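You operate a simulated robot arm through the tools that you are given. There is no shell and no other tool. Be economical: measure what you need, move in short steps, check, and stop when the job is done.

Carry out the task below with a simulated two-armed robot. There is one attempt and no reset: what you move stays moved.

Task
Wipe up the spill on the white table with the lilac guest towel and put it back.

The check looks at the end state, three seconds after you hand in, the way a careful person would. Anything else that was tipped, shoved, dropped, spilled or broken makes it a failure. Flat cloth is picked up by pressing the open fingertips on it (5 to 10 N) and closing them slowly along it; thin cloth reads only 2 to 8 mm in the jaws.

Robot
Two 7-joint arms with two-finger parallel grippers on one trunk, on a base that drives. Base frame: it is fixed to the floor where the robot stands at the start and does not move with it; the origin is under the middle of the robot, x ahead of it, y to its left, z up. Units: mm, degrees, N and s.
The left shoulder is at the start at [70, 177, 1110], the right one opposite. Payload 3.43 kg a hand.
Tool frame (each hand has its own): the origin (TCP) lies between the finger pads and is the grasp point; the fingertips stand 30 mm ahead of it; z points along the fingers, y is the line along which they close. Largest opening 94 mm; finger width 28, thickness 10; the body of the gripper, 50 by 96 mm, starts 55 mm behind the TCP.
Orientation is that of the tool frame in the base frame, as [roll, pitch, yaw] about the fixed x, y, z axes, in that order (R = Rz(yaw) Ry(pitch) Rx(roll)). With the fingers straight down and closing along the base's y, the tool's x points along the base's -x, its y along +y and its z along -z.

Tools
- The arms move only by the tool send_rows. It takes "left_commands", "right_commands" or both (then of equal length, played together; a hand with none holds still); each is a list that holds one entry, the list of rows, each a list of 7 numbers: the turn, a rotation vector about the base's x, y, z in units of 6 degrees (1.0 is 6 degrees), then the shift along the base's x, y, z in units of 40 mm (1.0 is 40 mm), then the finger opening in mm, from 0 to 94. In form: [[[ax, ay, az, dx, dy, dz, jaw], ...]]. A call has 1 to 8 rows; each row shifts and turns the commanded pose from where the row before left it. A call with a number of a shift or a turn outside -1 to 1 is refused whole. A row lasts 0.2 s, in which the tool goes at most 50 mm and 8.6 degrees; a call with a longer step from one row to the next is refused whole, and so is a gripper value outside its range. Where a pose cannot be reached the arm comes as near as it can. A force on the tool above 40 N (or 10 N above the force at the start of the call, whichever is more), or a blocked arm, ends the call early, and 0.2 s more pass. Each finger travels about 153 mm/s and halts on what it meets, pressing with about 33 N; the grip force reading is that of the motor and also rises with nothing between the fingers. The clock runs only during rows and for 0.2 s after the last one: add rows that do not move to give the fingers time. It gives the time, the measured TCP pose, the force on the tool (base axes), the opening and the grip force at its end, in the units of the frame above (readings bear some noise), with the torque about the TCP (base axes, N m) and any sound that the robot's microphone picked up.
- Cameras (640 x 400 px; columns grow to the right, rows downward): "scene" is now at [126.1, -35.5, 1417.9]; the picture's right is [-0.41, -0.91, 0.00], its down [-0.60, 0.27, -0.75] and it looks along [0.68, -0.31, -0.66] (base axes); focal length 270 px, centre (320, 200). "left" rides on the left gripper at [76, -14, -102] in its tool frame; the picture's right is [0.18, 0.98, 0.00], its down [-0.75, 0.14, -0.64] and it looks along [-0.63, 0.12, 0.77] (tool axes); focal length 243 px, centre (320, 200). "right" rides on the right gripper at [76, 14, -102] in its tool frame; the picture's right is [-0.18, 0.98, 0.00], its down [-0.75, -0.14, -0.64] and it looks along [-0.63, -0.12, 0.77] (tool axes); focal length 243 px, centre (320, 200).
- camera(camera): a new picture of that camera. No time passes.
- move_column(by): slides the trunk up (or, below 0, down) by that many mm; the arms and the scene camera ride with it, the base frame stays. It gives what a move gives, with no picture.
- steer(legs): drives the robot by 1 to 6 legs, each [ahead, turn to the left] in mm and degrees, along the robot's own axes; the way and the turn of a leg run together, so that a leg with both is an arc; at most 1500 mm and 180 degrees a leg. The arms and the cameras ride along, it lands a little off, and it stops where it bumps. It gives what a move gives.
- aim_head(pan, tilt): turns the head with the scene camera to pan (to the left, within 86 degrees either way) and tilt (down, from -29 to 69), counted from straight ahead of the robot. It gives what a move gives.
- pixel_to_xyz(camera, pixels): for up to 12 pixels [column, row] of the newest picture of that camera ("zoom" is the newest enlarged one), the place [x, y, z] in the base frame of the surface seen there, good to about 2 mm. No time passes.
- zoom(camera, box): a new picture of the part [left, top, right, bottom] of that camera's present view, enlarged. No time passes.
- finish_job(): hands the job in; it is judged then, once.

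Go step by step. Measure first, check grasps and placings, and put right what went wrong. The budget is 80 turns and 58 pictures, counting those below and the enlarged ones. Unless the task says otherwise, let go and move clear before handing in, and close with one line.

The tools are called after "Emit:" as a command line: name --argument value ..., lists and objects as JSON in quotes. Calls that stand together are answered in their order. send_rows: Moves the arms, as the interface text tells. Its arguments: {"type":"object","properties":{"left_commands":{"type":"array"},"right_commands":{"type":"array"}},"required":[]} The other tools are called the same way: move_column (by) slides the trunk up or down; steer (legs) drives the base; aim_head (pan, tilt) turns the head that bears the scene camera; camera (camera) takes a picture; pixel_to_xyz (camera, pixels) gives the place of the surface under pixels of a picture; zoom (camera, box) takes an enlarged picture of a part of a camera's view; finish_job () hands the job in.

At the start:

```text
time: 0.0
left_eef_pos: [486.3, -55.8, 1129.9]
left_tool_rot: [-179.9, 0.1, -179.9]
left_ft_force: [0.4, 0.7, -0.5]
left_ft_torque: [-0.03, 0.02, -0.03]
left_finger_gap: 93.9
left_grip_force: 0.1
right_eef_pos: [351.1, -371.1, 1044.5]
right_tool_rot: [179.0, -0.1, 179.9]
right_ft_force: [-0.3, 0.2, -0.1]
right_ft_torque: [0.0, 0.01, 0.01]
right_finger_gap: 93.9
right_grip_force: 0.1
trunk travel left (down, up): [-690.0, 150.0]
robot x, y, heading: [1.3, 0.7, -0.0]
head pan, tilt: [-24.4, 41.4]
```

scene: 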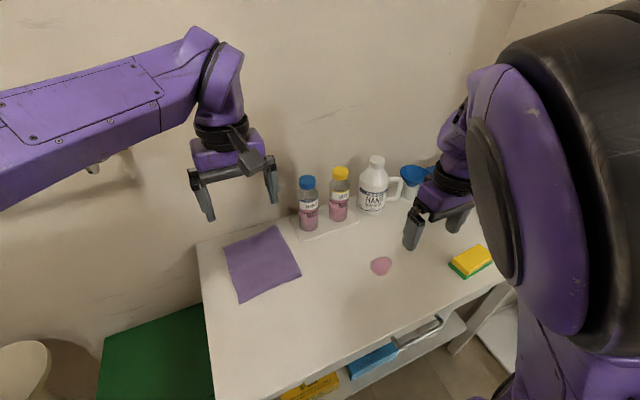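
right: 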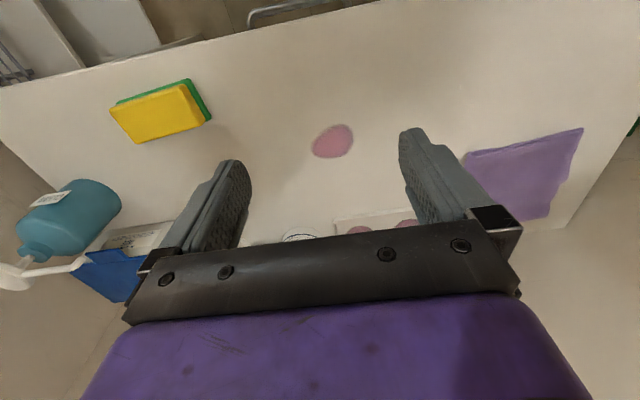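
left: 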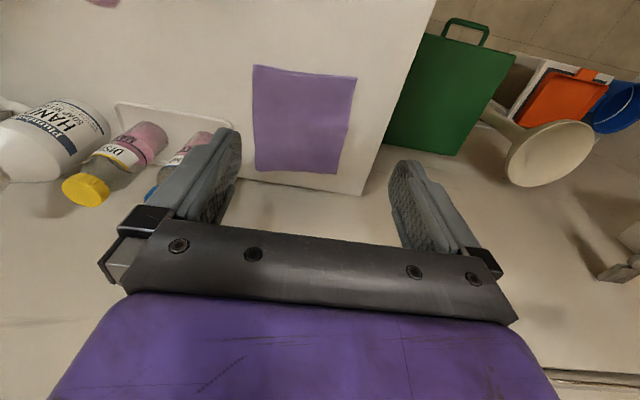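

The scene shows the lilac towel (corners about (223,245), (277,225), (301,275), (240,303)) and a pink spill at (381,266). I'll measure these and the neighbours.

Emit:
pixel_to_xyz --camera "scene" --pixels '[[225, 247], [276, 227], [300, 274], [240, 301], [263, 262], [371, 266], [381, 258], [392, 265], [381, 275], [452, 264], [299, 236], [357, 221]]'

Emit:
zoom --camera "scene" --box '[190, 160, 510, 360]'

```text
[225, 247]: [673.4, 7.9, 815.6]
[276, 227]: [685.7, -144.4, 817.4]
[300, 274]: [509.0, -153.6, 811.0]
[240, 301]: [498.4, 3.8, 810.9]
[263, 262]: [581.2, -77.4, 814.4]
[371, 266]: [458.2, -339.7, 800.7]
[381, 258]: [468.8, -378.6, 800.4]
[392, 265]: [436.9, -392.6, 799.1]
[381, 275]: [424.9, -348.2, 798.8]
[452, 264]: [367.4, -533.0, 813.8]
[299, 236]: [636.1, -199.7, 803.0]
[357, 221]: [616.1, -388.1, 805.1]
```

```text
2.00 times, centred on (350, 260) of scene
```

zoom: 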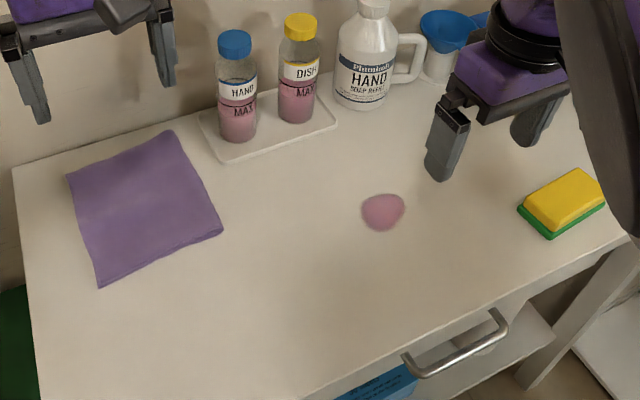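

Heights read about 800–817 rather than 757, so I'll measure bare table and cross-check with the left hand's camera.

Emit:
pixel_to_xyz --camera "scene" --pixels '[[320, 260], [340, 300], [420, 280], [220, 310], [320, 330], [210, 250], [430, 240], [250, 330], [350, 240]]'

Emit:
pixel_to_xyz --camera "left" --pixels '[[255, 70], [355, 78], [335, 172], [257, 168], [305, 120], [220, 50], [380, 60], [300, 30], [345, 185]]'

Emit:
pixel_to_xyz --camera "right" --pixels '[[332, 126], [314, 145], [352, 140], [332, 158], [300, 100], [280, 200], [550, 160], [380, 60], [600, 100]]'

```text
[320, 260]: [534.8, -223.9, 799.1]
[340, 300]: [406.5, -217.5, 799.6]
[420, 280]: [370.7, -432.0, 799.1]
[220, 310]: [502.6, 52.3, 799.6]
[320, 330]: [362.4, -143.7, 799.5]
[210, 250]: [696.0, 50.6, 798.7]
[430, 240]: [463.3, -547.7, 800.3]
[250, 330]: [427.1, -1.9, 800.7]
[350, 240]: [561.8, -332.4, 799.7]
```

```text
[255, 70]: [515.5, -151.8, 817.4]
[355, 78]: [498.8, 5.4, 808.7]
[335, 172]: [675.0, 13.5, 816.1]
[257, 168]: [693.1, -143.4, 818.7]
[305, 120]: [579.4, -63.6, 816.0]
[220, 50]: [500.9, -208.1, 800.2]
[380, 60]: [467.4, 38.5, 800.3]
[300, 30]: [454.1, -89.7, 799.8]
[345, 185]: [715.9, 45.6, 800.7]
```

```text
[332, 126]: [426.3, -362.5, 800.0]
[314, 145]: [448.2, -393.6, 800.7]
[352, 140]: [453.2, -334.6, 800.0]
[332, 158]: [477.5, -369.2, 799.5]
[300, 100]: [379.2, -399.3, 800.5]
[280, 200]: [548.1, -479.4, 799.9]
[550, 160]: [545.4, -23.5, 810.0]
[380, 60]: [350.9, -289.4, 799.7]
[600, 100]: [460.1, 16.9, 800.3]
```

Table is flat at z≈800; towel spans x≈500–690, y≈-152 to +10 (z 810–818); spill centre is (450,-365), about 55 mm across. I'll take the left hand aside and bring the right over the towel's right edge, gripping there so the cloth trails to +y.

Emit:
send_rows --left_commands '[[[0, 0, 0, -0.3, 1, 0, 94], [0, 0, 0, -0.3, 1, 0, 94], [0, 0, 0, -0.3, 1, 0, 94], [0, 0, 0, -0.3, 1, 0, 94], [0, 0, 0, -0.3, 1, 0, 94], [0, 0, 0, -0.3, 1, 0, 94], [0, 0, 0, -0.3, 1, 0, 94], [0, 0, 0, 0, 0, 0, 94]]]' --right_commands '[[[0, 0, 0, 0.7, 0.74, -0.2, 70], [0, 0, 0, 0.7, 0.74, -0.2, 50], [0, 0, 0, 0.7, 0.74, -0.2, 45], [0, 0, 0, 0.7, 0.74, -0.2, 45], [0, 0, 0, 0.7, 0.74, -0.2, 45], [0, 0, 0, 0.7, 0.74, -0.2, 45], [0, 0, 0, 0.7, 0.74, -0.2, 45], [0, 0, 0, 0.7, 0.74, -0.2, 45]]]'

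Emit:
camera --camera "right"

Emit:
camera --camera "scene"

```text
time: 1.8
left_eef_pos: [404.9, 223.2, 1129.5]
left_tool_rot: [-180.0, -0.1, -180.0]
left_ft_force: [0.3, -0.1, -0.3]
left_ft_torque: [0.02, 0.01, 0.05]
left_finger_gap: 93.8
left_grip_force: 0.0
right_eef_pos: [575.5, -134.0, 981.5]
right_tool_rot: [179.1, 0.0, 179.8]
right_ft_force: [-0.2, 0.1, -0.5]
right_ft_torque: [0.0, 0.04, -0.02]
right_finger_gap: 45.0
right_grip_force: 0.1
trunk travel left (down, up): [-690.0, 150.0]
robot x, y, heading: [0.4, 3.3, 0.1]
head pan, tilt: [-24.4, 41.4]
```

```text
53 pictures are left
```

right: 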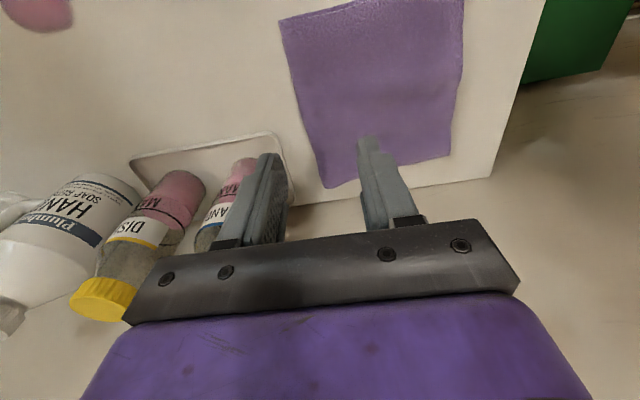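

```text
52 pictures are left
```

scene: 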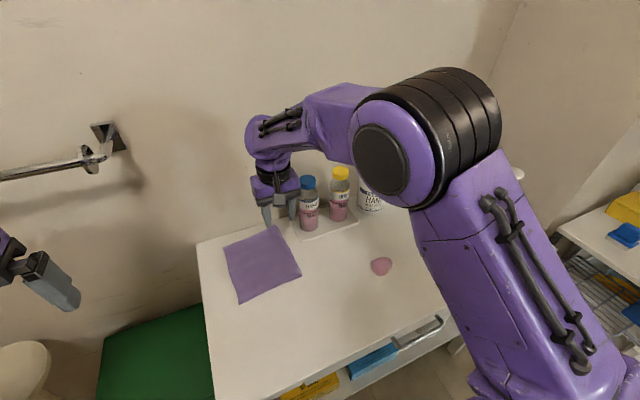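

The towel's right edge is at y≈-148 near x=580. I'll shift to y≈-118 so both fingertips land on cloth and go down slowly toward contact.

Emit:
send_rows --right_commands '[[[0, 0, 0, 0.1, 0.4, -0.8, 45], [0, 0, 0, 0, 0, -0.8, 45], [0, 0, 0, 0, 0, -0.8, 45], [0, 0, 0, 0, 0, -0.5, 45], [0, 0, 0, 0, 0, -0.3, 45], [0, 0, 0, 0, 0, 0, 45]]]'

Emit:
pixel_to_xyz --camera "scene" --pixels '[[308, 182], [308, 225], [341, 172], [340, 215]]'

Emit:
camera --camera "right"

```text
time: 3.2
left_eef_pos: [402.2, 224.9, 1130.2]
left_tool_rot: [179.9, 0.0, 180.0]
left_ft_force: [-0.2, 0.0, 0.2]
left_ft_torque: [0.0, 0.0, 0.01]
left_finger_gap: 94.1
left_grip_force: 0.2
right_eef_pos: [579.9, -116.5, 853.1]
right_tool_rot: [179.1, 0.0, 179.9]
right_ft_force: [-0.4, -0.6, 1.0]
right_ft_torque: [0.02, 0.01, -0.01]
right_finger_gap: 45.1
right_grip_force: 0.0
trunk travel left (down, up): [-690.0, 150.0]
robot x, y, heading: [2.2, 0.1, -0.2]
head pan, tilt: [-24.4, 41.4]
```

```text
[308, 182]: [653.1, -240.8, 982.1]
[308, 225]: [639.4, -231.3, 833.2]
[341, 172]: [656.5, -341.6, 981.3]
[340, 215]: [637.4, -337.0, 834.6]
```

```text
51 pictures are left
```

right: 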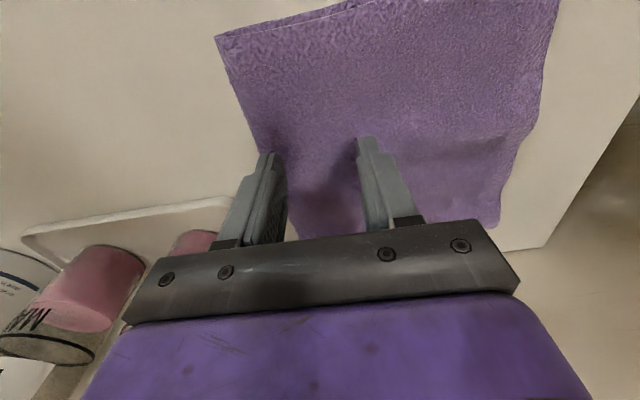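

Fingertips are at z≈823, both over the cloth just inside the edge. I'll step down gently until a 5–10 N press.

Emit:
send_rows --right_commands '[[[0, 0, 0, 0, 0, -0.15, 45], [0, 0, 0, 0, 0, -0.1, 45], [0, 0, 0, 0, 0, -0.07, 45], [0, 0, 0, 0, 0, 0, 45]]]'

```text
time: 4.2
left_eef_pos: [401.7, 225.1, 1130.2]
left_tool_rot: [-180.0, 0.0, -179.9]
left_ft_force: [0.3, 0.0, -0.1]
left_ft_torque: [-0.01, -0.02, 0.01]
left_finger_gap: 93.7
left_grip_force: 0.1
right_eef_pos: [578.7, -117.5, 839.9]
right_tool_rot: [179.1, 0.0, -180.0]
right_ft_force: [-0.4, 0.6, 0.3]
right_ft_torque: [0.0, 0.0, 0.0]
right_finger_gap: 44.8
right_grip_force: 0.0
trunk travel left (down, up): [-690.0, 150.0]
robot x, y, heading: [-1.8, 2.9, 0.2]
head pan, tilt: [-24.4, 41.4]
```

No contact yet with tips at z≈810; going down in smaller steps.

Emit:
send_rows --right_commands '[[[0, 0, 0, 0, 0, -0.08, 45], [0, 0, 0, 0, 0, -0.06, 45], [0, 0, 0, 0, 0, 0, 45]]]'

```text
time: 5.0
left_eef_pos: [401.3, 224.4, 1131.1]
left_tool_rot: [180.0, 0.1, -179.9]
left_ft_force: [0.2, 0.2, 0.8]
left_ft_torque: [-0.01, 0.03, -0.01]
left_finger_gap: 94.0
left_grip_force: 0.0
right_eef_pos: [579.5, -117.7, 836.5]
right_tool_rot: [179.0, 0.2, 179.7]
right_ft_force: [1.6, -0.8, 10.7]
right_ft_torque: [-0.1, -0.02, 0.03]
right_finger_gap: 45.1
right_grip_force: 0.0
trunk travel left (down, up): [-690.0, 150.0]
robot x, y, heading: [-0.4, 1.9, 0.1]
head pan, tilt: [-24.4, 41.4]
```

Contact at about 10.7 N. I'll ease by half a millimetre and close slowly along the cloth.

Emit:
send_rows --right_commands '[[[0, 0, 0, 0, 0, -0.0, 40], [0, 0, 0, 0, 0, 0, 34], [0, 0, 0, 0, 0, 0, 28], [0, 0, 0, 0, 0, 0, 22], [0, 0, 0, 0, 0, 0, 16], [0, 0, 0, 0, 0, 0, 10], [0, 0, 0, 0, 0, 0, 4], [0, 0, 0, 0, 0, 0, 0]]]'

Emit:
camera --camera "right"

```text
time: 6.8
left_eef_pos: [400.2, 225.5, 1129.0]
left_tool_rot: [-179.9, 0.1, 180.0]
left_ft_force: [0.5, -0.3, -0.4]
left_ft_torque: [0.01, 0.02, 0.01]
left_finger_gap: 94.0
left_grip_force: 0.1
right_eef_pos: [579.8, -117.3, 835.2]
right_tool_rot: [179.1, 0.1, 179.9]
right_ft_force: [0.6, 0.3, 13.4]
right_ft_torque: [0.02, 0.0, -0.01]
right_finger_gap: 8.0
right_grip_force: 33.4
trunk travel left (down, up): [-690.0, 150.0]
robot x, y, heading: [1.5, 0.1, -0.3]
head pan, tilt: [-24.4, 41.4]
```

```text
50 pictures are left
```

right: 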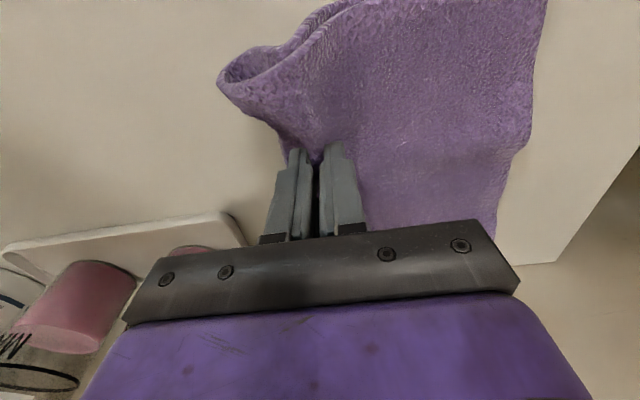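

The cloth is pinched (8 mm, 33 N). Lift straight up, then bring it toward -x clear of the tray.

Emit:
send_rows --right_commands '[[[0, 0, 0, 0, 0, 0.4, 0], [0, 0, 0, 0, 0.2, 0.8, 0], [0, 0, 0, 0, 0.2, 0.8, 0], [0, 0, 0, -0.3, 0.2, 0.8, 0], [0, 0, 0, -0.7, 0, 0.6, 0], [0, 0, 0, -0.8, 0, 0.3, 0], [0, 0, 0, -0.8, 0, 0, 0], [0, 0, 0, -0.6, 0, 0, 0]]]'

Emit:
camera --camera "scene"

Emit:
camera --camera "left"

```text
time: 8.6
left_eef_pos: [401.1, 225.1, 1130.3]
left_tool_rot: [-179.9, 0.1, -179.9]
left_ft_force: [-0.3, -0.1, 0.7]
left_ft_torque: [0.0, -0.02, 0.02]
left_finger_gap: 94.0
left_grip_force: 0.1
right_eef_pos: [451.4, -93.5, 983.5]
right_tool_rot: [179.1, -0.1, 179.9]
right_ft_force: [-0.4, 0.1, -0.4]
right_ft_torque: [0.03, -0.03, 0.01]
right_finger_gap: 7.8
right_grip_force: 32.9
trunk travel left (down, up): [-690.0, 150.0]
robot x, y, heading: [4.8, -1.2, -0.0]
head pan, tilt: [-24.4, 41.4]
```

```text
49 pictures are left
```

scene: 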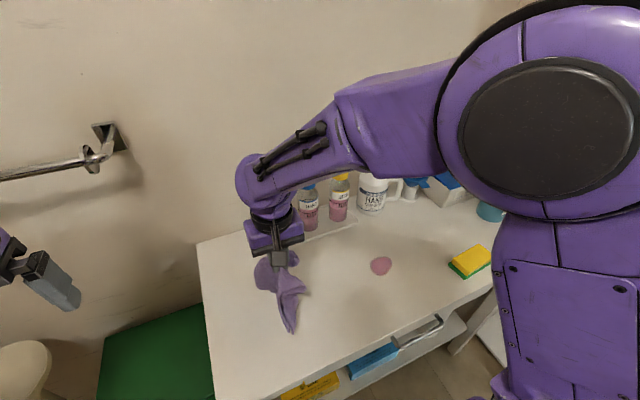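

```text
48 pictures are left
```

left: 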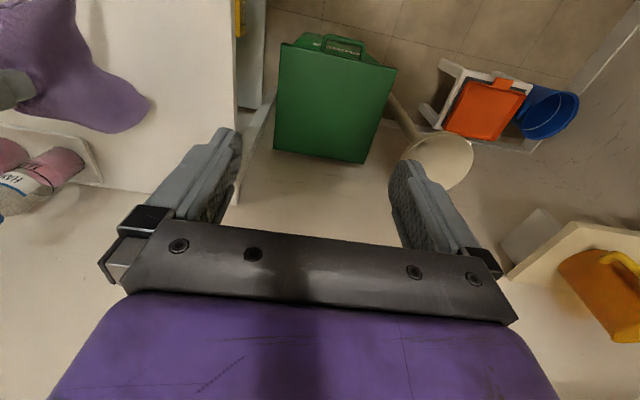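

The towel hangs cleanly from the right hand. I'll carry it to just left of the spill and lower while moving -y so the tail trails to +y.

Emit:
send_rows --right_commands '[[[0, 0, 0, 0, -0.9, 0, 0], [0, 0, 0, 0, -0.9, -0.1, 0], [0, 0, 0, 0, -0.9, -0.4, 0], [0, 0, 0, 0, -0.8, -0.7, 0], [0, 0, 0, 0, -0.6, -0.8, 0], [0, 0, 0, 0, -0.5, -0.8, 0], [0, 0, 0, 0, -0.3, -0.6, 0], [0, 0, 0, 0, 0, 0, 0]]]'

Emit:
camera --camera "right"

```text
time: 10.4
left_eef_pos: [401.3, 225.2, 1130.1]
left_tool_rot: [179.9, 0.1, -179.8]
left_ft_force: [-0.6, -0.3, 0.2]
left_ft_torque: [-0.02, 0.02, -0.01]
left_finger_gap: 93.9
left_grip_force: 0.1
right_eef_pos: [451.6, -289.3, 847.3]
right_tool_rot: [179.1, 0.0, 179.9]
right_ft_force: [-0.2, 0.0, 0.7]
right_ft_torque: [0.06, 0.0, 0.02]
right_finger_gap: 7.5
right_grip_force: 32.4
trunk travel left (down, up): [-690.0, 150.0]
robot x, y, heading: [-0.7, 1.1, -0.4]
head pan, tilt: [-24.4, 41.4]
```

```text
47 pictures are left
```

right: 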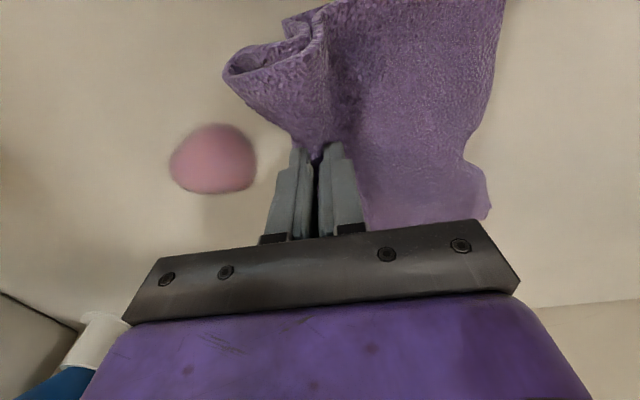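

The spill (215,158) is just ahead of the bunched cloth. Lower to light contact, then wipe toward -y.

Emit:
send_rows --right_commands '[[[0, 0, 0, 0, -0.1, -0.2, 0], [0, 0, 0, 0, -0.1, -0.09, 0], [0, 0, 0, 0, -0.4, 0, 0], [0, 0, 0, 0, -0.6, 0, 0], [0, 0, 0, 0, -0.6, 0, 0], [0, 0, 0, 0, -0.6, 0, 0], [0, 0, 0, 0, -0.6, 0, 0], [0, 0, 0, 0, -0.6, 0, 0]]]'

Emit:
camera --camera "right"

```text
time: 12.2
left_eef_pos: [401.4, 226.5, 1130.9]
left_tool_rot: [-179.9, 0.1, -179.9]
left_ft_force: [0.4, -0.1, 0.6]
left_ft_torque: [0.01, 0.01, 0.01]
left_finger_gap: 94.4
left_grip_force: 0.1
right_eef_pos: [449.5, -433.2, 836.4]
right_tool_rot: [179.1, 0.0, 179.9]
right_ft_force: [0.2, 4.0, 11.2]
right_ft_torque: [0.22, -0.02, 0.03]
right_finger_gap: 7.5
right_grip_force: 33.1
trunk travel left (down, up): [-690.0, 150.0]
robot x, y, heading: [-1.0, -0.2, -0.0]
head pan, tilt: [-24.4, 41.4]
```

```text
46 pictures are left
```

right: 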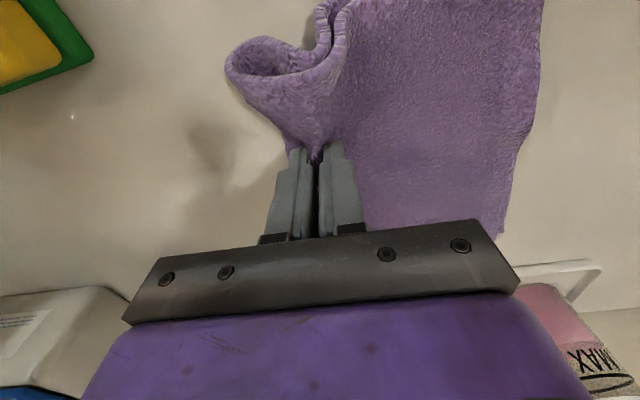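

The stroke ran with about 11 N contact. I'll lift and move aside to see what is left under the cloth.

Emit:
send_rows --right_commands '[[[0, 0, 0, 0, 0, 0.6, 0], [0, 0, 0, 0, 0.2, 0.9, 0], [0, 0, 0, 0, 0.6, 0.9, 0], [0, 0, 0, 0, 0.8, 0.6, 0], [0, 0, 0, 0, 1, 0.3, 0], [0, 0, 0, 0, 1, 0, 0], [0, 0, 0, 0, 0.6, 0, 0], [0, 0, 0, 0, 0.2, 0, 0]]]'

Emit:
camera --camera "scene"

Emit:
camera --camera "right"

```text
time: 14.0
left_eef_pos: [401.8, 223.5, 1129.7]
left_tool_rot: [180.0, -0.1, -179.9]
left_ft_force: [-0.7, -0.2, 0.2]
left_ft_torque: [0.02, -0.04, 0.01]
left_finger_gap: 94.2
left_grip_force: 0.0
right_eef_pos: [449.7, -256.5, 965.7]
right_tool_rot: [179.1, -0.1, 179.9]
right_ft_force: [0.6, -0.6, -0.8]
right_ft_torque: [0.0, -0.02, 0.03]
right_finger_gap: 7.4
right_grip_force: 33.1
trunk travel left (down, up): [-690.0, 150.0]
robot x, y, heading: [0.9, -2.9, -0.2]
head pan, tilt: [-24.4, 41.4]
```

```text
45 pictures are left
```

scene: 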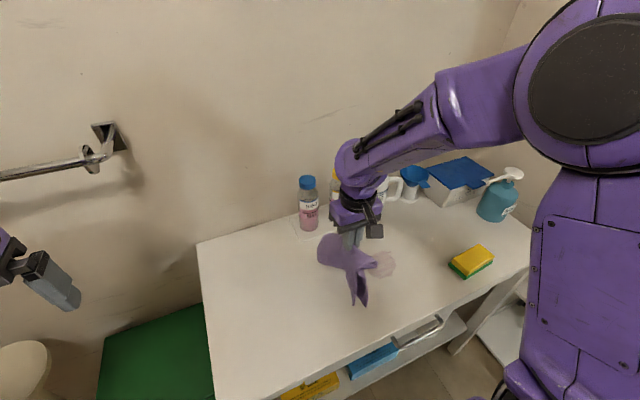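

```text
44 pictures are left
```

right: 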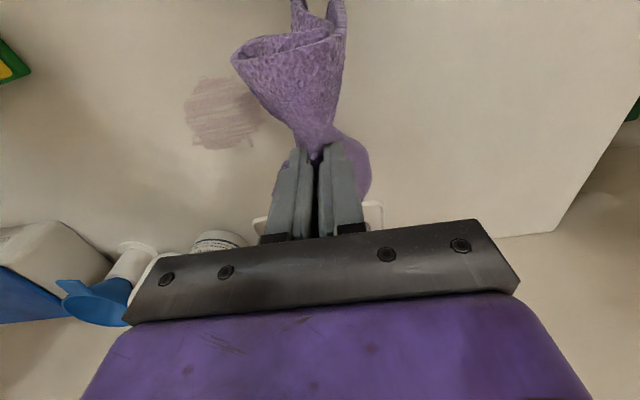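

One stroke thinned it to a faint streaked smear around (220,110). I'll measure its extent.

Emit:
pixel_to_xyz --camera "right" --pixels '[[188, 110], [262, 115], [212, 78], [212, 150], [225, 112]]'

Emit:
zoom --camera "right" --box '[140, 50, 300, 170]'

```text
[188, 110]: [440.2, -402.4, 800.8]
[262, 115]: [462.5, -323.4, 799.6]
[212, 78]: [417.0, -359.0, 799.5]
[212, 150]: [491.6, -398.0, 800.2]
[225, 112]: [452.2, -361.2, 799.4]
```

```text
3.33 times, centred on (220, 110) of right
```

zoom: 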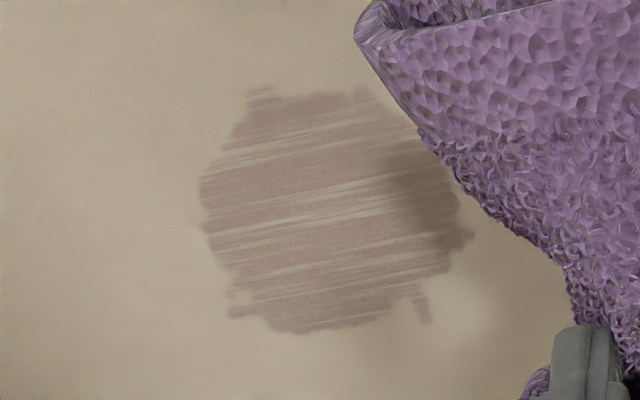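

Residue spans x 417–492, y -402…-323. Second stroke at x≈432.

Emit:
send_rows --right_commands '[[[0, 0, 0, -0.2, 0, -0.9, 0], [0, 0, 0, -0.2, -0.2, -0.9, 0], [0, 0, 0, 0, -0.3, -0.8, 0], [0, 0, 0, 0, -0.2, -0.4, 0], [0, 0, 0, 0, -0.1, -0.23, 0], [0, 0, 0, 0, -0.3, 0, 0], [0, 0, 0, 0, -0.5, 0, 0], [0, 0, 0, 0, -0.5, 0, 0]]]'

Emit:
send_rows --right_commands '[[[0, 0, 0, 0, -0.6, 0, 0], [0, 0, 0, 0, -0.6, 0, 0], [0, 0, 0, 0, -0.6, 0, 0], [0, 0, 0, 0, -0.4, 0, 0], [0, 0, 0, 0, 0, 0.9, 0], [0, 0, 0, 0.2, 0.4, 0.9, 0], [0, 0, 0, 0.3, 0.8, 0.9, 0], [0, 0, 0, 0.3, 1, 0.5, 0]]]'

```text
time: 15.8
left_eef_pos: [402.6, 224.0, 1130.1]
left_tool_rot: [-179.9, 0.2, -180.0]
left_ft_force: [0.1, -0.4, -0.6]
left_ft_torque: [0.0, 0.01, -0.03]
left_finger_gap: 94.0
left_grip_force: 0.1
right_eef_pos: [434.4, -341.5, 840.1]
right_tool_rot: [179.1, 0.0, 179.9]
right_ft_force: [0.0, 2.1, 4.3]
right_ft_torque: [0.13, 0.0, -0.01]
right_finger_gap: 7.5
right_grip_force: 33.4
trunk travel left (down, up): [-690.0, 150.0]
robot x, y, heading: [-0.9, -2.9, -0.2]
head pan, tilt: [-24.4, 41.4]
```

```text
time: 17.6
left_eef_pos: [402.0, 225.3, 1129.9]
left_tool_rot: [-179.9, -0.1, -179.9]
left_ft_force: [-0.4, 1.0, 0.1]
left_ft_torque: [0.0, 0.0, 0.0]
left_finger_gap: 93.9
left_grip_force: 0.0
right_eef_pos: [466.5, -339.3, 965.8]
right_tool_rot: [179.0, -0.2, 179.9]
right_ft_force: [-0.1, 0.5, -0.9]
right_ft_torque: [-0.01, 0.04, 0.01]
right_finger_gap: 7.5
right_grip_force: 33.7
trunk travel left (down, up): [-690.0, 150.0]
robot x, y, heading: [-1.9, 3.4, -0.1]
head pan, tilt: [-24.4, 41.4]
```

Third stroke along x≈470 with a little more press: go back to y≈-265 first.

Emit:
send_rows --right_commands '[[[0, 0, 0, 0.1, 1, 0, 0], [0, 0, 0, 0, 0.9, -0.4, 0], [0, 0, 0, 0, 0, -0.9, 0], [0, 0, 0, 0, -0.2, -0.9, 0], [0, 0, 0, 0, -0.3, -0.7, 0], [0, 0, 0, 0, -0.2, -0.3, 0], [0, 0, 0, 0, -0.2, -0.06, 0], [0, 0, 0, 0, -0.4, 0, 0]]]'

Emit:
send_rows --right_commands '[[[0, 0, 0, 0, -0.6, 0, 0], [0, 0, 0, 0, -0.6, 0, 0], [0, 0, 0, 0, -0.6, 0, 0], [0, 0, 0, 0, -0.6, 0, 0], [0, 0, 0, 0, -0.4, 0, 0], [0, 0, 0, 0, 0, 0.9, 0], [0, 0, 0, -0.2, 0.4, 0.9, 0], [0, 0, 0, -0.3, 0.9, 0.9, 0]]]'

Emit:
send_rows --right_commands '[[[0, 0, 0, 0, 1, 0.4, 0], [0, 0, 0, 0, 1, 0, 0], [0, 0, 0, 0, 1, 0, 0], [0, 0, 0, 0, 0, 0, 0]]]'

Emit:
zoom --camera "right" --box '[100, 20, 340, 200]'

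```text
time: 19.4
left_eef_pos: [400.3, 225.6, 1130.7]
left_tool_rot: [-179.9, 0.0, -179.9]
left_ft_force: [0.1, -0.5, 0.3]
left_ft_torque: [0.02, 0.0, 0.0]
left_finger_gap: 93.8
left_grip_force: 0.1
right_eef_pos: [470.4, -316.2, 838.5]
right_tool_rot: [179.0, 0.2, 180.0]
right_ft_force: [0.5, 5.5, 15.2]
right_ft_torque: [0.26, -0.03, -0.02]
right_finger_gap: 7.7
right_grip_force: 33.2
trunk travel left (down, up): [-690.0, 150.0]
robot x, y, heading: [-0.6, 0.3, -0.2]
head pan, tilt: [-24.4, 41.4]
```

```text
refused: row 8 steps farther than a row can; nothing moved
```

```text
time: 20.4
left_eef_pos: [402.6, 222.7, 1130.1]
left_tool_rot: [-180.0, 0.0, -180.0]
left_ft_force: [0.0, 0.2, -0.3]
left_ft_torque: [-0.01, 0.01, 0.01]
left_finger_gap: 94.2
left_grip_force: 0.1
right_eef_pos: [470.0, -194.3, 851.7]
right_tool_rot: [179.0, -0.1, 179.9]
right_ft_force: [0.2, -0.3, 0.4]
right_ft_torque: [0.03, -0.03, 0.01]
right_finger_gap: 7.4
right_grip_force: 32.9
trunk travel left (down, up): [-690.0, 150.0]
robot x, y, heading: [2.0, -0.5, 0.1]
head pan, tilt: [-24.4, 41.4]
```

```text
2.22 times, centred on (220, 110) of right
```

zoom: 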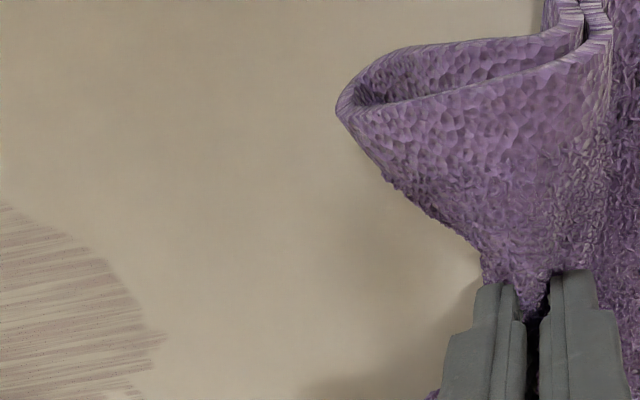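

The middle call was refused (one step too long), so the stroke wasn't done; faint residue remains. I'll re-lift, lower and wipe at x≈470 again.

Emit:
send_rows --right_commands '[[[0, 0, 0, 0, 0, 0.9, 0], [0, 0, 0, 0, 0, 0.9, 0], [0, 0, 0, 0, -0.5, 0, 0], [0, 0, 0, 0, -0.6, -0.9, 0], [0, 0, 0, 0, -0.6, -0.8, 0], [0, 0, 0, 0, -0.4, -0.4, 0], [0, 0, 0, 0, -0.4, -0.1, 0], [0, 0, 0, 0, -0.5, 0, 0]]]'

Emit:
send_rows --right_commands '[[[0, 0, 0, 0, -0.6, 0, 0], [0, 0, 0, 0, -0.6, 0, 0], [0, 0, 0, 0, -0.6, 0, 0], [0, 0, 0, 0, -0.6, 0, 0], [0, 0, 0, 0, -0.6, 0, 0], [0, 0, 0, 0, 0, 0.9, 0], [0, 0, 0, 0, 0.4, 0.9, 0], [0, 0, 0, -0.3, 0.6, 0.8, 0]]]'

Emit:
send_rows --right_commands '[[[0, 0, 0, 0, 1, 0.4, 0], [0, 0, 0, 0, 1, 0, 0], [0, 0, 0, 0, 1, 0, 0], [0, 0, 0, 0, 0, 0, 0]]]'

Emit:
zoom --camera "right" --box '[100, 20, 340, 200]'

```text
time: 22.2
left_eef_pos: [400.4, 225.6, 1130.9]
left_tool_rot: [-179.9, 0.1, -179.9]
left_ft_force: [-0.1, -0.4, -0.4]
left_ft_torque: [0.0, 0.03, -0.01]
left_finger_gap: 94.3
left_grip_force: 0.1
right_eef_pos: [470.6, -318.1, 838.1]
right_tool_rot: [179.1, 0.2, 180.0]
right_ft_force: [1.3, 5.5, 17.5]
right_ft_torque: [0.31, -0.06, 0.05]
right_finger_gap: 8.0
right_grip_force: 32.9
trunk travel left (down, up): [-690.0, 150.0]
robot x, y, heading: [-0.1, -0.4, 0.0]
head pan, tilt: [-24.4, 41.4]
```

```text
time: 24.0
left_eef_pos: [400.5, 224.7, 1130.8]
left_tool_rot: [-179.8, 0.1, -180.0]
left_ft_force: [-0.1, 0.5, 0.5]
left_ft_torque: [-0.01, 0.0, 0.03]
left_finger_gap: 94.2
left_grip_force: 0.0
right_eef_pos: [458.6, -395.9, 940.0]
right_tool_rot: [179.1, -0.1, 180.0]
right_ft_force: [-0.1, 0.6, -0.5]
right_ft_torque: [0.03, 0.02, -0.01]
right_finger_gap: 7.5
right_grip_force: 32.7
trunk travel left (down, up): [-690.0, 150.0]
robot x, y, heading: [2.6, 0.6, -0.1]
head pan, tilt: [-24.4, 41.4]
```

```text
time: 25.0
left_eef_pos: [402.3, 224.4, 1130.2]
left_tool_rot: [-180.0, 0.0, -179.9]
left_ft_force: [-1.3, -0.3, -0.3]
left_ft_torque: [-0.06, -0.02, -0.02]
left_finger_gap: 94.1
left_grip_force: 0.1
right_eef_pos: [460.4, -279.3, 956.8]
right_tool_rot: [179.0, 0.0, 179.9]
right_ft_force: [0.8, 0.3, -1.1]
right_ft_torque: [0.02, -0.02, 0.01]
right_finger_gap: 7.4
right_grip_force: 32.4
trunk travel left (down, up): [-690.0, 150.0]
robot x, y, heading: [2.2, -1.3, -0.0]
head pan, tilt: [-24.4, 41.4]
```

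```text
2.22 times, centred on (220, 110) of right
```

zoom: 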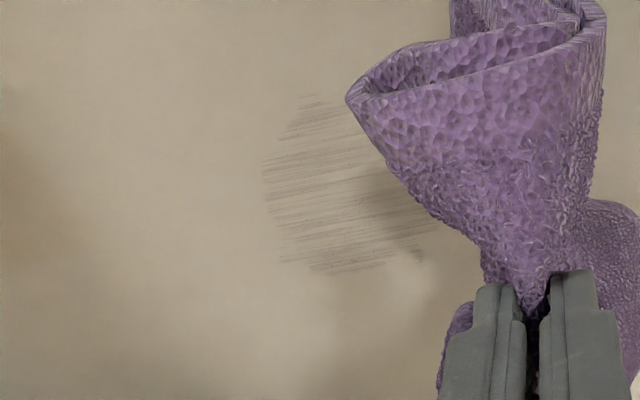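

Each pass fades it; only faint streaks left. Repeating strokes at x≈455 then x≈435.

Emit:
send_rows --right_commands '[[[0, 0, 0, 0, 0.6, 0, 0], [0, 0, 0, -0.1, 0, -0.9, 0], [0, 0, 0, 0, -0.2, -0.9, 0], [0, 0, 0, 0, -0.3, -0.8, 0], [0, 0, 0, 0, -0.3, -0.4, 0], [0, 0, 0, 0, -0.3, 0, 0], [0, 0, 0, 0, -0.5, 0, 0], [0, 0, 0, 0, -0.6, 0, 0]]]'

Emit:
send_rows --right_commands '[[[0, 0, 0, 0, -0.6, 0, 0], [0, 0, 0, 0, -0.6, 0, 0], [0, 0, 0, 0, -0.6, 0, 0], [0, 0, 0, 0, -0.6, 0, 0], [0, 0, 0, 0, 0, 0.9, 0], [0, 0, 0, 0, 0.4, 0.9, 0], [0, 0, 0, -0.3, 0.6, 0.8, 0], [0, 0, 0, 0, 0.8, 0.4, 0]]]'

Emit:
send_rows --right_commands '[[[0, 0, 0, 0, 1, 0, 0], [0, 0, 0, 0, 0.9, -0.5, 0], [0, 0, 0, 0, 0, -0.9, 0], [0, 0, 0, 0, -0.3, -0.9, 0], [0, 0, 0, 0, -0.3, -0.7, 0], [0, 0, 0, 0, -0.3, 0, 0], [0, 0, 0, 0, -0.5, 0, 0], [0, 0, 0, 0, -0.6, 0, 0]]]'

Emit:
send_rows --right_commands '[[[0, 0, 0, 0, -0.6, 0, 0], [0, 0, 0, 0, -0.6, 0, 0], [0, 0, 0, 0, -0.6, 0, 0], [0, 0, 0, 0, -0.6, 0, 0], [0, 0, 0, 0, 0, 0.9, 0], [0, 0, 0, 0, 0.4, 0.9, 0], [0, 0, 0, 0.3, 0.6, 0.8, 0], [0, 0, 0, 0, 0.8, 0.4, 0]]]'

Emit:
send_rows --right_commands '[[[0, 0, 0, 0, 1, 0, 0], [0, 0, 0, 0, 1, 0, 0], [0, 0, 0, 0, 1, 0, 0], [0, 0, 0, 0, 0, 0, 0]]]'

Emit:
camera --camera "right"

Emit:
zoom --camera "scene" --box '[280, 190, 520, 340]'

```text
time: 26.8
left_eef_pos: [400.9, 225.9, 1130.7]
left_tool_rot: [-179.9, 0.1, -179.8]
left_ft_force: [-0.5, -0.3, 1.3]
left_ft_torque: [0.03, 0.0, 0.0]
left_finger_gap: 94.2
left_grip_force: 0.1
right_eef_pos: [454.4, -339.8, 837.3]
right_tool_rot: [179.0, 0.1, 179.8]
right_ft_force: [0.1, 5.4, 19.8]
right_ft_torque: [0.34, 0.0, 0.03]
right_finger_gap: 7.9
right_grip_force: 33.6
trunk travel left (down, up): [-690.0, 150.0]
robot x, y, heading: [-1.0, 1.5, -0.0]
head pan, tilt: [-24.4, 41.4]
```

```text
time: 28.6
left_eef_pos: [401.5, 226.4, 1128.8]
left_tool_rot: [-179.9, 0.0, -179.9]
left_ft_force: [-0.2, 0.1, 0.1]
left_ft_torque: [-0.03, -0.04, -0.01]
left_finger_gap: 94.0
left_grip_force: 0.2
right_eef_pos: [443.7, -366.3, 955.2]
right_tool_rot: [179.1, -0.1, 179.8]
right_ft_force: [0.9, -0.2, 0.0]
right_ft_torque: [0.01, 0.0, 0.02]
right_finger_gap: 7.7
right_grip_force: 32.7
trunk travel left (down, up): [-690.0, 150.0]
robot x, y, heading: [-0.6, -1.5, 0.5]
head pan, tilt: [-24.4, 41.4]
```

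```text
time: 30.4
left_eef_pos: [400.3, 227.4, 1129.9]
left_tool_rot: [-180.0, 0.2, -179.9]
left_ft_force: [-0.9, -1.4, -0.5]
left_ft_torque: [0.01, 0.03, 0.02]
left_finger_gap: 93.9
left_grip_force: 0.0
right_eef_pos: [442.9, -367.7, 838.7]
right_tool_rot: [179.2, 0.1, 180.0]
right_ft_force: [-0.7, 7.2, 23.3]
right_ft_torque: [0.4, -0.02, 0.02]
right_finger_gap: 7.9
right_grip_force: 33.2
trunk travel left (down, up): [-690.0, 150.0]
robot x, y, heading: [-4.7, 2.7, -0.0]
head pan, tilt: [-24.4, 41.4]
```

```text
time: 32.2
left_eef_pos: [402.8, 225.5, 1130.0]
left_tool_rot: [-180.0, 0.0, -179.8]
left_ft_force: [-0.6, -0.1, -0.1]
left_ft_torque: [-0.02, -0.01, 0.0]
left_finger_gap: 93.9
left_grip_force: 0.0
right_eef_pos: [455.8, -394.1, 956.8]
right_tool_rot: [179.2, -0.2, 179.9]
right_ft_force: [-0.5, 0.8, 0.3]
right_ft_torque: [0.0, -0.02, 0.02]
right_finger_gap: 7.6
right_grip_force: 32.5
trunk travel left (down, up): [-690.0, 150.0]
robot x, y, heading: [0.3, -0.4, 0.0]
head pan, tilt: [-24.4, 41.4]
```

```text
time: 33.2
left_eef_pos: [401.9, 224.2, 1130.8]
left_tool_rot: [-180.0, 0.1, -180.0]
left_ft_force: [-0.4, 0.4, -0.6]
left_ft_torque: [0.01, -0.02, -0.01]
left_finger_gap: 94.2
left_grip_force: 0.0
right_eef_pos: [458.7, -273.5, 956.2]
right_tool_rot: [179.0, -0.1, 179.9]
right_ft_force: [1.0, -0.6, -0.5]
right_ft_torque: [0.06, -0.02, 0.01]
right_finger_gap: 7.5
right_grip_force: 33.6
trunk travel left (down, up): [-690.0, 150.0]
robot x, y, heading: [-2.5, 0.6, -0.1]
head pan, tilt: [-24.4, 41.4]
```

```text
40 pictures are left
```

right: 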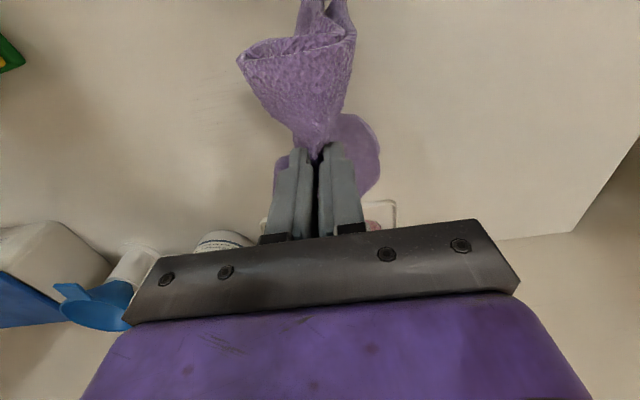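

```text
2.67 times, centred on (400, 265) of scene
```

zoom: 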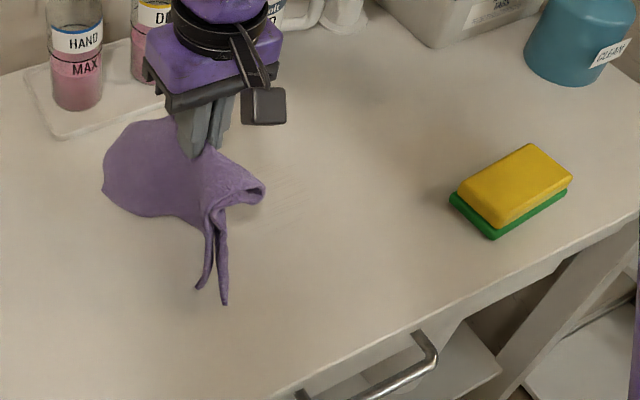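

Almost gone: only a hint of streaks remains near (220,100). Two more strokes, x≈450 and x≈468, to finish it.

Emit:
send_rows --right_commands '[[[0, 0, 0, 0, 0.6, 0, 0], [0, 0, 0, -0.2, 0, -0.9, 0], [0, 0, 0, 0, -0.2, -0.9, 0], [0, 0, 0, 0, -0.3, -0.8, 0], [0, 0, 0, 0, -0.3, -0.4, 0], [0, 0, 0, 0, -0.3, 0, 0], [0, 0, 0, 0, -0.5, 0, 0], [0, 0, 0, 0, -0.6, 0, 0]]]'

Emit:
send_rows --right_commands '[[[0, 0, 0, 0, -0.6, 0, 0], [0, 0, 0, 0, -0.6, 0, 0], [0, 0, 0, 0, -0.6, 0, 0], [0, 0, 0, 0, -0.6, 0, 0], [0, 0, 0, 0, 0, 0.9, 0], [0, 0, 0, 0, 0.4, 0.9, 0], [0, 0, 0, 0.5, 0.6, 0.8, 0], [0, 0, 0, 0, 0.8, 0.4, 0]]]'

Emit:
send_rows --right_commands '[[[0, 0, 0, 0, 1, 0, 0], [0, 0, 0, 0, 1, -0.5, 0], [0, 0, 0, 0, 0.4, -0.9, 0], [0, 0, 0, 0, -0.3, -0.9, 0], [0, 0, 0, 0, -0.3, -0.7, 0], [0, 0, 0, 0, -0.3, 0, 0], [0, 0, 0, 0, -0.5, 0, 0], [0, 0, 0, 0, -0.6, 0, 0]]]'

Emit:
send_rows --right_commands '[[[0, 0, 0, 0, -0.6, 0, 0], [0, 0, 0, 0, -0.6, 0, 0], [0, 0, 0, 0, -0.6, 0, 0], [0, 0, 0, 0, -0.6, 0, 0], [0, 0, 0, 0, 0, 0.9, 0], [0, 0, 0, 0, 0.4, 0.9, 0], [0, 0, 0, -0.3, 0.6, 0.8, 0], [0, 0, 0, 0, 0.8, 0.4, 0]]]'

Emit:
send_rows --right_commands '[[[0, 0, 0, 0, 1, 0, 0], [0, 0, 0, 0, 1, 0, 0], [0, 0, 0, 0, 1, 0, 0], [0, 0, 0, 0, 1, 0, 0], [0, 0, 0, 0, 1, 0, 0], [0, 0, 0, 0, 0, 0, 0]]]'

Emit:
zoom --camera "right" --box '[40, 0, 300, 195]'

Emit:
zoom --camera "scene" --box '[310, 215, 470, 315]'

```text
time: 35.0
left_eef_pos: [400.7, 225.4, 1130.1]
left_tool_rot: [-179.9, 0.1, -179.9]
left_ft_force: [0.1, -0.7, 0.3]
left_ft_torque: [0.03, -0.01, -0.02]
left_finger_gap: 93.9
left_grip_force: 0.0
right_eef_pos: [446.3, -335.8, 837.7]
right_tool_rot: [179.0, 0.1, -180.0]
right_ft_force: [0.3, 4.7, 15.9]
right_ft_torque: [0.28, -0.03, 0.02]
right_finger_gap: 7.5
right_grip_force: 32.9
trunk travel left (down, up): [-690.0, 150.0]
robot x, y, heading: [0.2, -0.4, -0.2]
head pan, tilt: [-24.4, 41.4]
```

```text
time: 36.8
left_eef_pos: [401.3, 226.1, 1130.6]
left_tool_rot: [-179.8, 0.0, -179.8]
left_ft_force: [-0.8, 0.1, 0.1]
left_ft_torque: [-0.03, -0.02, 0.0]
left_finger_gap: 94.2
left_grip_force: 0.0
right_eef_pos: [465.1, -361.3, 957.1]
right_tool_rot: [179.1, 0.0, 179.9]
right_ft_force: [-0.4, -0.9, -0.3]
right_ft_torque: [0.0, 0.0, 0.01]
right_finger_gap: 7.6
right_grip_force: 33.3
trunk travel left (down, up): [-690.0, 150.0]
robot x, y, heading: [0.7, 3.9, -0.2]
head pan, tilt: [-24.4, 41.4]
```

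```text
time: 38.1
left_eef_pos: [397.9, 225.4, 1131.6]
left_tool_rot: [-179.9, 0.1, -179.9]
left_ft_force: [1.0, 0.2, -0.2]
left_ft_torque: [0.01, -0.03, 0.0]
left_finger_gap: 93.8
left_grip_force: 0.1
right_eef_pos: [467.7, -288.5, 841.3]
right_tool_rot: [179.0, 0.6, -180.0]
right_ft_force: [-3.8, 0.9, 20.2]
right_ft_torque: [0.17, 0.09, 0.04]
right_finger_gap: 7.7
right_grip_force: 33.4
trunk travel left (down, up): [-690.0, 150.0]
robot x, y, heading: [-0.4, 2.7, 0.0]
head pan, tilt: [-24.4, 41.4]
stopped in row 6 (right hand): the force on the tool passed its limit (the readings are from after the stop); the commanded pose is now the measured one
```

```text
time: 39.9
left_eef_pos: [403.5, 226.3, 1129.4]
left_tool_rot: [-179.9, 0.0, -179.8]
left_ft_force: [-0.6, 1.0, 0.2]
left_ft_torque: [0.0, -0.03, 0.02]
left_finger_gap: 94.2
left_grip_force: 0.0
right_eef_pos: [454.7, -311.8, 955.3]
right_tool_rot: [179.2, 0.3, -180.0]
right_ft_force: [0.2, 0.4, 0.3]
right_ft_torque: [-0.01, -0.01, 0.03]
right_finger_gap: 7.4
right_grip_force: 32.7
trunk travel left (down, up): [-690.0, 150.0]
robot x, y, heading: [-2.6, 1.6, -0.0]
head pan, tilt: [-24.4, 41.4]
```

```text
time: 41.3
left_eef_pos: [402.3, 224.4, 1130.3]
left_tool_rot: [180.0, 0.0, -179.9]
left_ft_force: [-0.8, 0.0, 0.2]
left_ft_torque: [-0.04, 0.02, 0.04]
left_finger_gap: 93.8
left_grip_force: 0.1
right_eef_pos: [455.8, -113.3, 957.8]
right_tool_rot: [178.9, 0.2, 180.0]
right_ft_force: [0.1, -0.4, -0.1]
right_ft_torque: [0.01, 0.02, 0.0]
right_finger_gap: 7.5
right_grip_force: 33.3
trunk travel left (down, up): [-690.0, 150.0]
robot x, y, heading: [-1.2, -0.8, -0.0]
head pan, tilt: [-24.4, 41.4]
```

```text
2.05 times, centred on (170, 98) of right
```

zoom: 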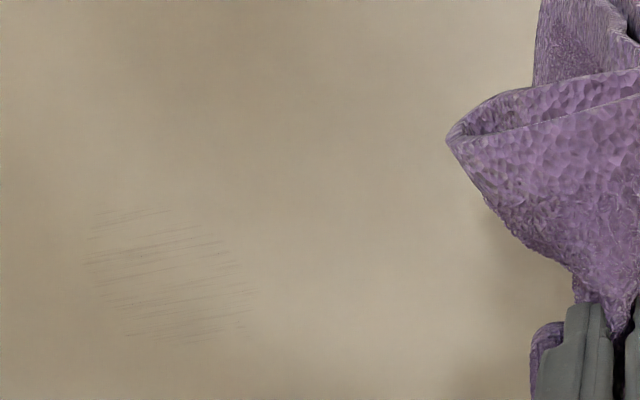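

```text
4.00 times, centred on (390, 265) of scene
```

zoom: 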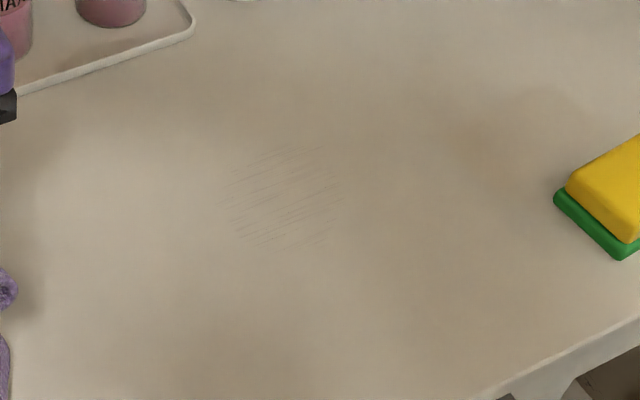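

Only hair-thin traces left; the last stroke was cut short by force. Two more strokes with slightly lighter lowering.

Emit:
send_rows --right_commands '[[[0, 0, 0, 0.1, -1, 0, 0], [0, 0, 0, 0, -1, 0, 0], [0, 0, 0, 0, -0.8, -0.5, 0], [0, 0, 0, 0, -0.6, -0.8, 0], [0, 0, 0, 0, -0.3, -0.8, 0], [0, 0, 0, 0, -0.3, -0.6, 0], [0, 0, 0, 0, -0.3, -0.25, 0], [0, 0, 0, 0, -0.4, 0, 0]]]'

Emit:
send_rows --right_commands '[[[0, 0, 0, 0, -0.6, 0, 0], [0, 0, 0, 0, -0.6, 0, 0], [0, 0, 0, 0, -0.6, 0, 0], [0, 0, 0, 0, -0.6, 0, 0], [0, 0, 0, 0, 0, 0.9, 0], [0, 0, 0, 0, 0.4, 0.9, 0], [0, 0, 0, -0.4, 0.6, 0.8, 0], [0, 0, 0, 0, 0.8, 0.4, 0]]]'

Emit:
send_rows --right_commands '[[[0, 0, 0, 0, 1, 0, 0], [0, 0, 0, 0, 1, -0.5, 0], [0, 0, 0, 0, 0.3, -0.9, 0], [0, 0, 0, 0, -0.3, -0.9, 0], [0, 0, 0, 0, -0.3, -0.64, 0], [0, 0, 0, 0, -0.3, 0, 0], [0, 0, 0, 0, -0.5, 0, 0], [0, 0, 0, 0, -0.6, 0, 0]]]'

Emit:
send_rows --right_commands '[[[0, 0, 0, 0, -0.6, 0, 0], [0, 0, 0, 0, -0.6, 0, 0], [0, 0, 0, 0, -0.6, 0, 0], [0, 0, 0, 0, -0.6, 0, 0], [0, 0, 0, 0, 0, 0.9, 0], [0, 0, 0, 0, 0.4, 0.9, 0], [0, 0, 0, 0, 0.6, 0.8, 0], [0, 0, 0, 0, 0.8, 0.4, 0]]]'

Emit:
send_rows --right_commands '[[[0, 0, 0, 0, 1, 0, 0], [0, 0, 0, 0, 1, 0, 0], [0, 0, 0, 0, 1, 0, 0], [0, 0, 0, 0, 1, 0, 0], [0, 0, 0, 0, 1, 0, 0], [0, 0, 0, 0, 1, 0, 0], [0, 0, 0, 0, 0, 0, 0]]]'

Emit:
zoom --camera "scene" --box '[310, 215, 470, 315]'

```text
time: 43.1
left_eef_pos: [401.2, 224.1, 1130.4]
left_tool_rot: [-179.9, 0.1, -179.9]
left_ft_force: [0.4, -0.1, -0.5]
left_ft_torque: [0.01, -0.01, 0.01]
left_finger_gap: 94.0
left_grip_force: 0.0
right_eef_pos: [461.7, -299.4, 841.3]
right_tool_rot: [179.0, 0.4, -180.0]
right_ft_force: [-0.2, 2.4, 5.8]
right_ft_torque: [0.13, 0.04, 0.01]
right_finger_gap: 7.5
right_grip_force: 33.4
trunk travel left (down, up): [-690.0, 150.0]
robot x, y, heading: [0.6, -4.7, 0.2]
head pan, tilt: [-24.4, 41.4]
```

```text
time: 44.9
left_eef_pos: [402.7, 226.2, 1129.2]
left_tool_rot: [-179.9, 0.0, -179.9]
left_ft_force: [0.3, 0.2, -0.5]
left_ft_torque: [-0.06, 0.05, -0.04]
left_finger_gap: 94.2
left_grip_force: 0.1
right_eef_pos: [444.3, -324.9, 960.7]
right_tool_rot: [179.0, 0.2, 180.0]
right_ft_force: [0.0, -0.2, 0.5]
right_ft_torque: [0.01, 0.03, 0.02]
right_finger_gap: 7.4
right_grip_force: 32.8
trunk travel left (down, up): [-690.0, 150.0]
robot x, y, heading: [-0.8, 1.8, -0.2]
head pan, tilt: [-24.4, 41.4]
```

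```text
time: 46.7
left_eef_pos: [401.6, 224.8, 1130.2]
left_tool_rot: [-180.0, 0.1, -179.9]
left_ft_force: [0.2, 0.1, -0.3]
left_ft_torque: [0.01, 0.01, 0.03]
left_finger_gap: 94.0
left_grip_force: 0.1
right_eef_pos: [443.4, -311.3, 840.7]
right_tool_rot: [178.9, 0.4, 179.9]
right_ft_force: [0.0, 2.6, 7.0]
right_ft_torque: [0.16, 0.0, 0.01]
right_finger_gap: 7.7
right_grip_force: 33.3
trunk travel left (down, up): [-690.0, 150.0]
robot x, y, heading: [-0.1, -1.6, 0.0]
head pan, tilt: [-24.4, 41.4]
```

```text
time: 48.5
left_eef_pos: [402.7, 225.8, 1128.8]
left_tool_rot: [-179.8, -0.1, -179.8]
left_ft_force: [-0.2, -0.6, 0.2]
left_ft_torque: [-0.02, -0.01, 0.0]
left_finger_gap: 94.2
left_grip_force: 0.0
right_eef_pos: [444.4, -334.1, 962.6]
right_tool_rot: [179.0, 0.4, -180.0]
right_ft_force: [0.7, 0.7, -0.1]
right_ft_torque: [0.0, 0.01, 0.01]
right_finger_gap: 7.5
right_grip_force: 32.8
trunk travel left (down, up): [-690.0, 150.0]
robot x, y, heading: [3.6, 2.0, 0.0]
head pan, tilt: [-24.4, 41.4]
```

```text
time: 50.1
left_eef_pos: [402.1, 225.0, 1130.4]
left_tool_rot: [179.9, 0.1, -179.9]
left_ft_force: [-0.1, -0.8, 0.6]
left_ft_torque: [0.01, 0.0, 0.0]
left_finger_gap: 94.1
left_grip_force: 0.2
right_eef_pos: [441.9, -97.5, 961.4]
right_tool_rot: [178.9, 0.3, 179.9]
right_ft_force: [0.0, 0.1, -0.1]
right_ft_torque: [0.0, -0.04, -0.01]
right_finger_gap: 7.7
right_grip_force: 33.9
trunk travel left (down, up): [-690.0, 150.0]
robot x, y, heading: [-1.5, 0.9, -0.1]
head pan, tilt: [-24.4, 41.4]
```

```text
4.00 times, centred on (390, 265) of scene
```

zoom: 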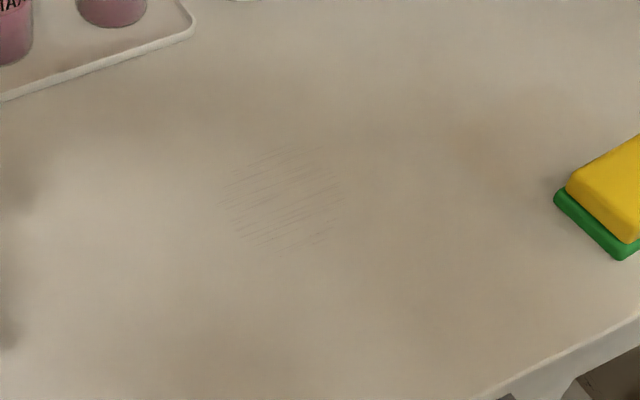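

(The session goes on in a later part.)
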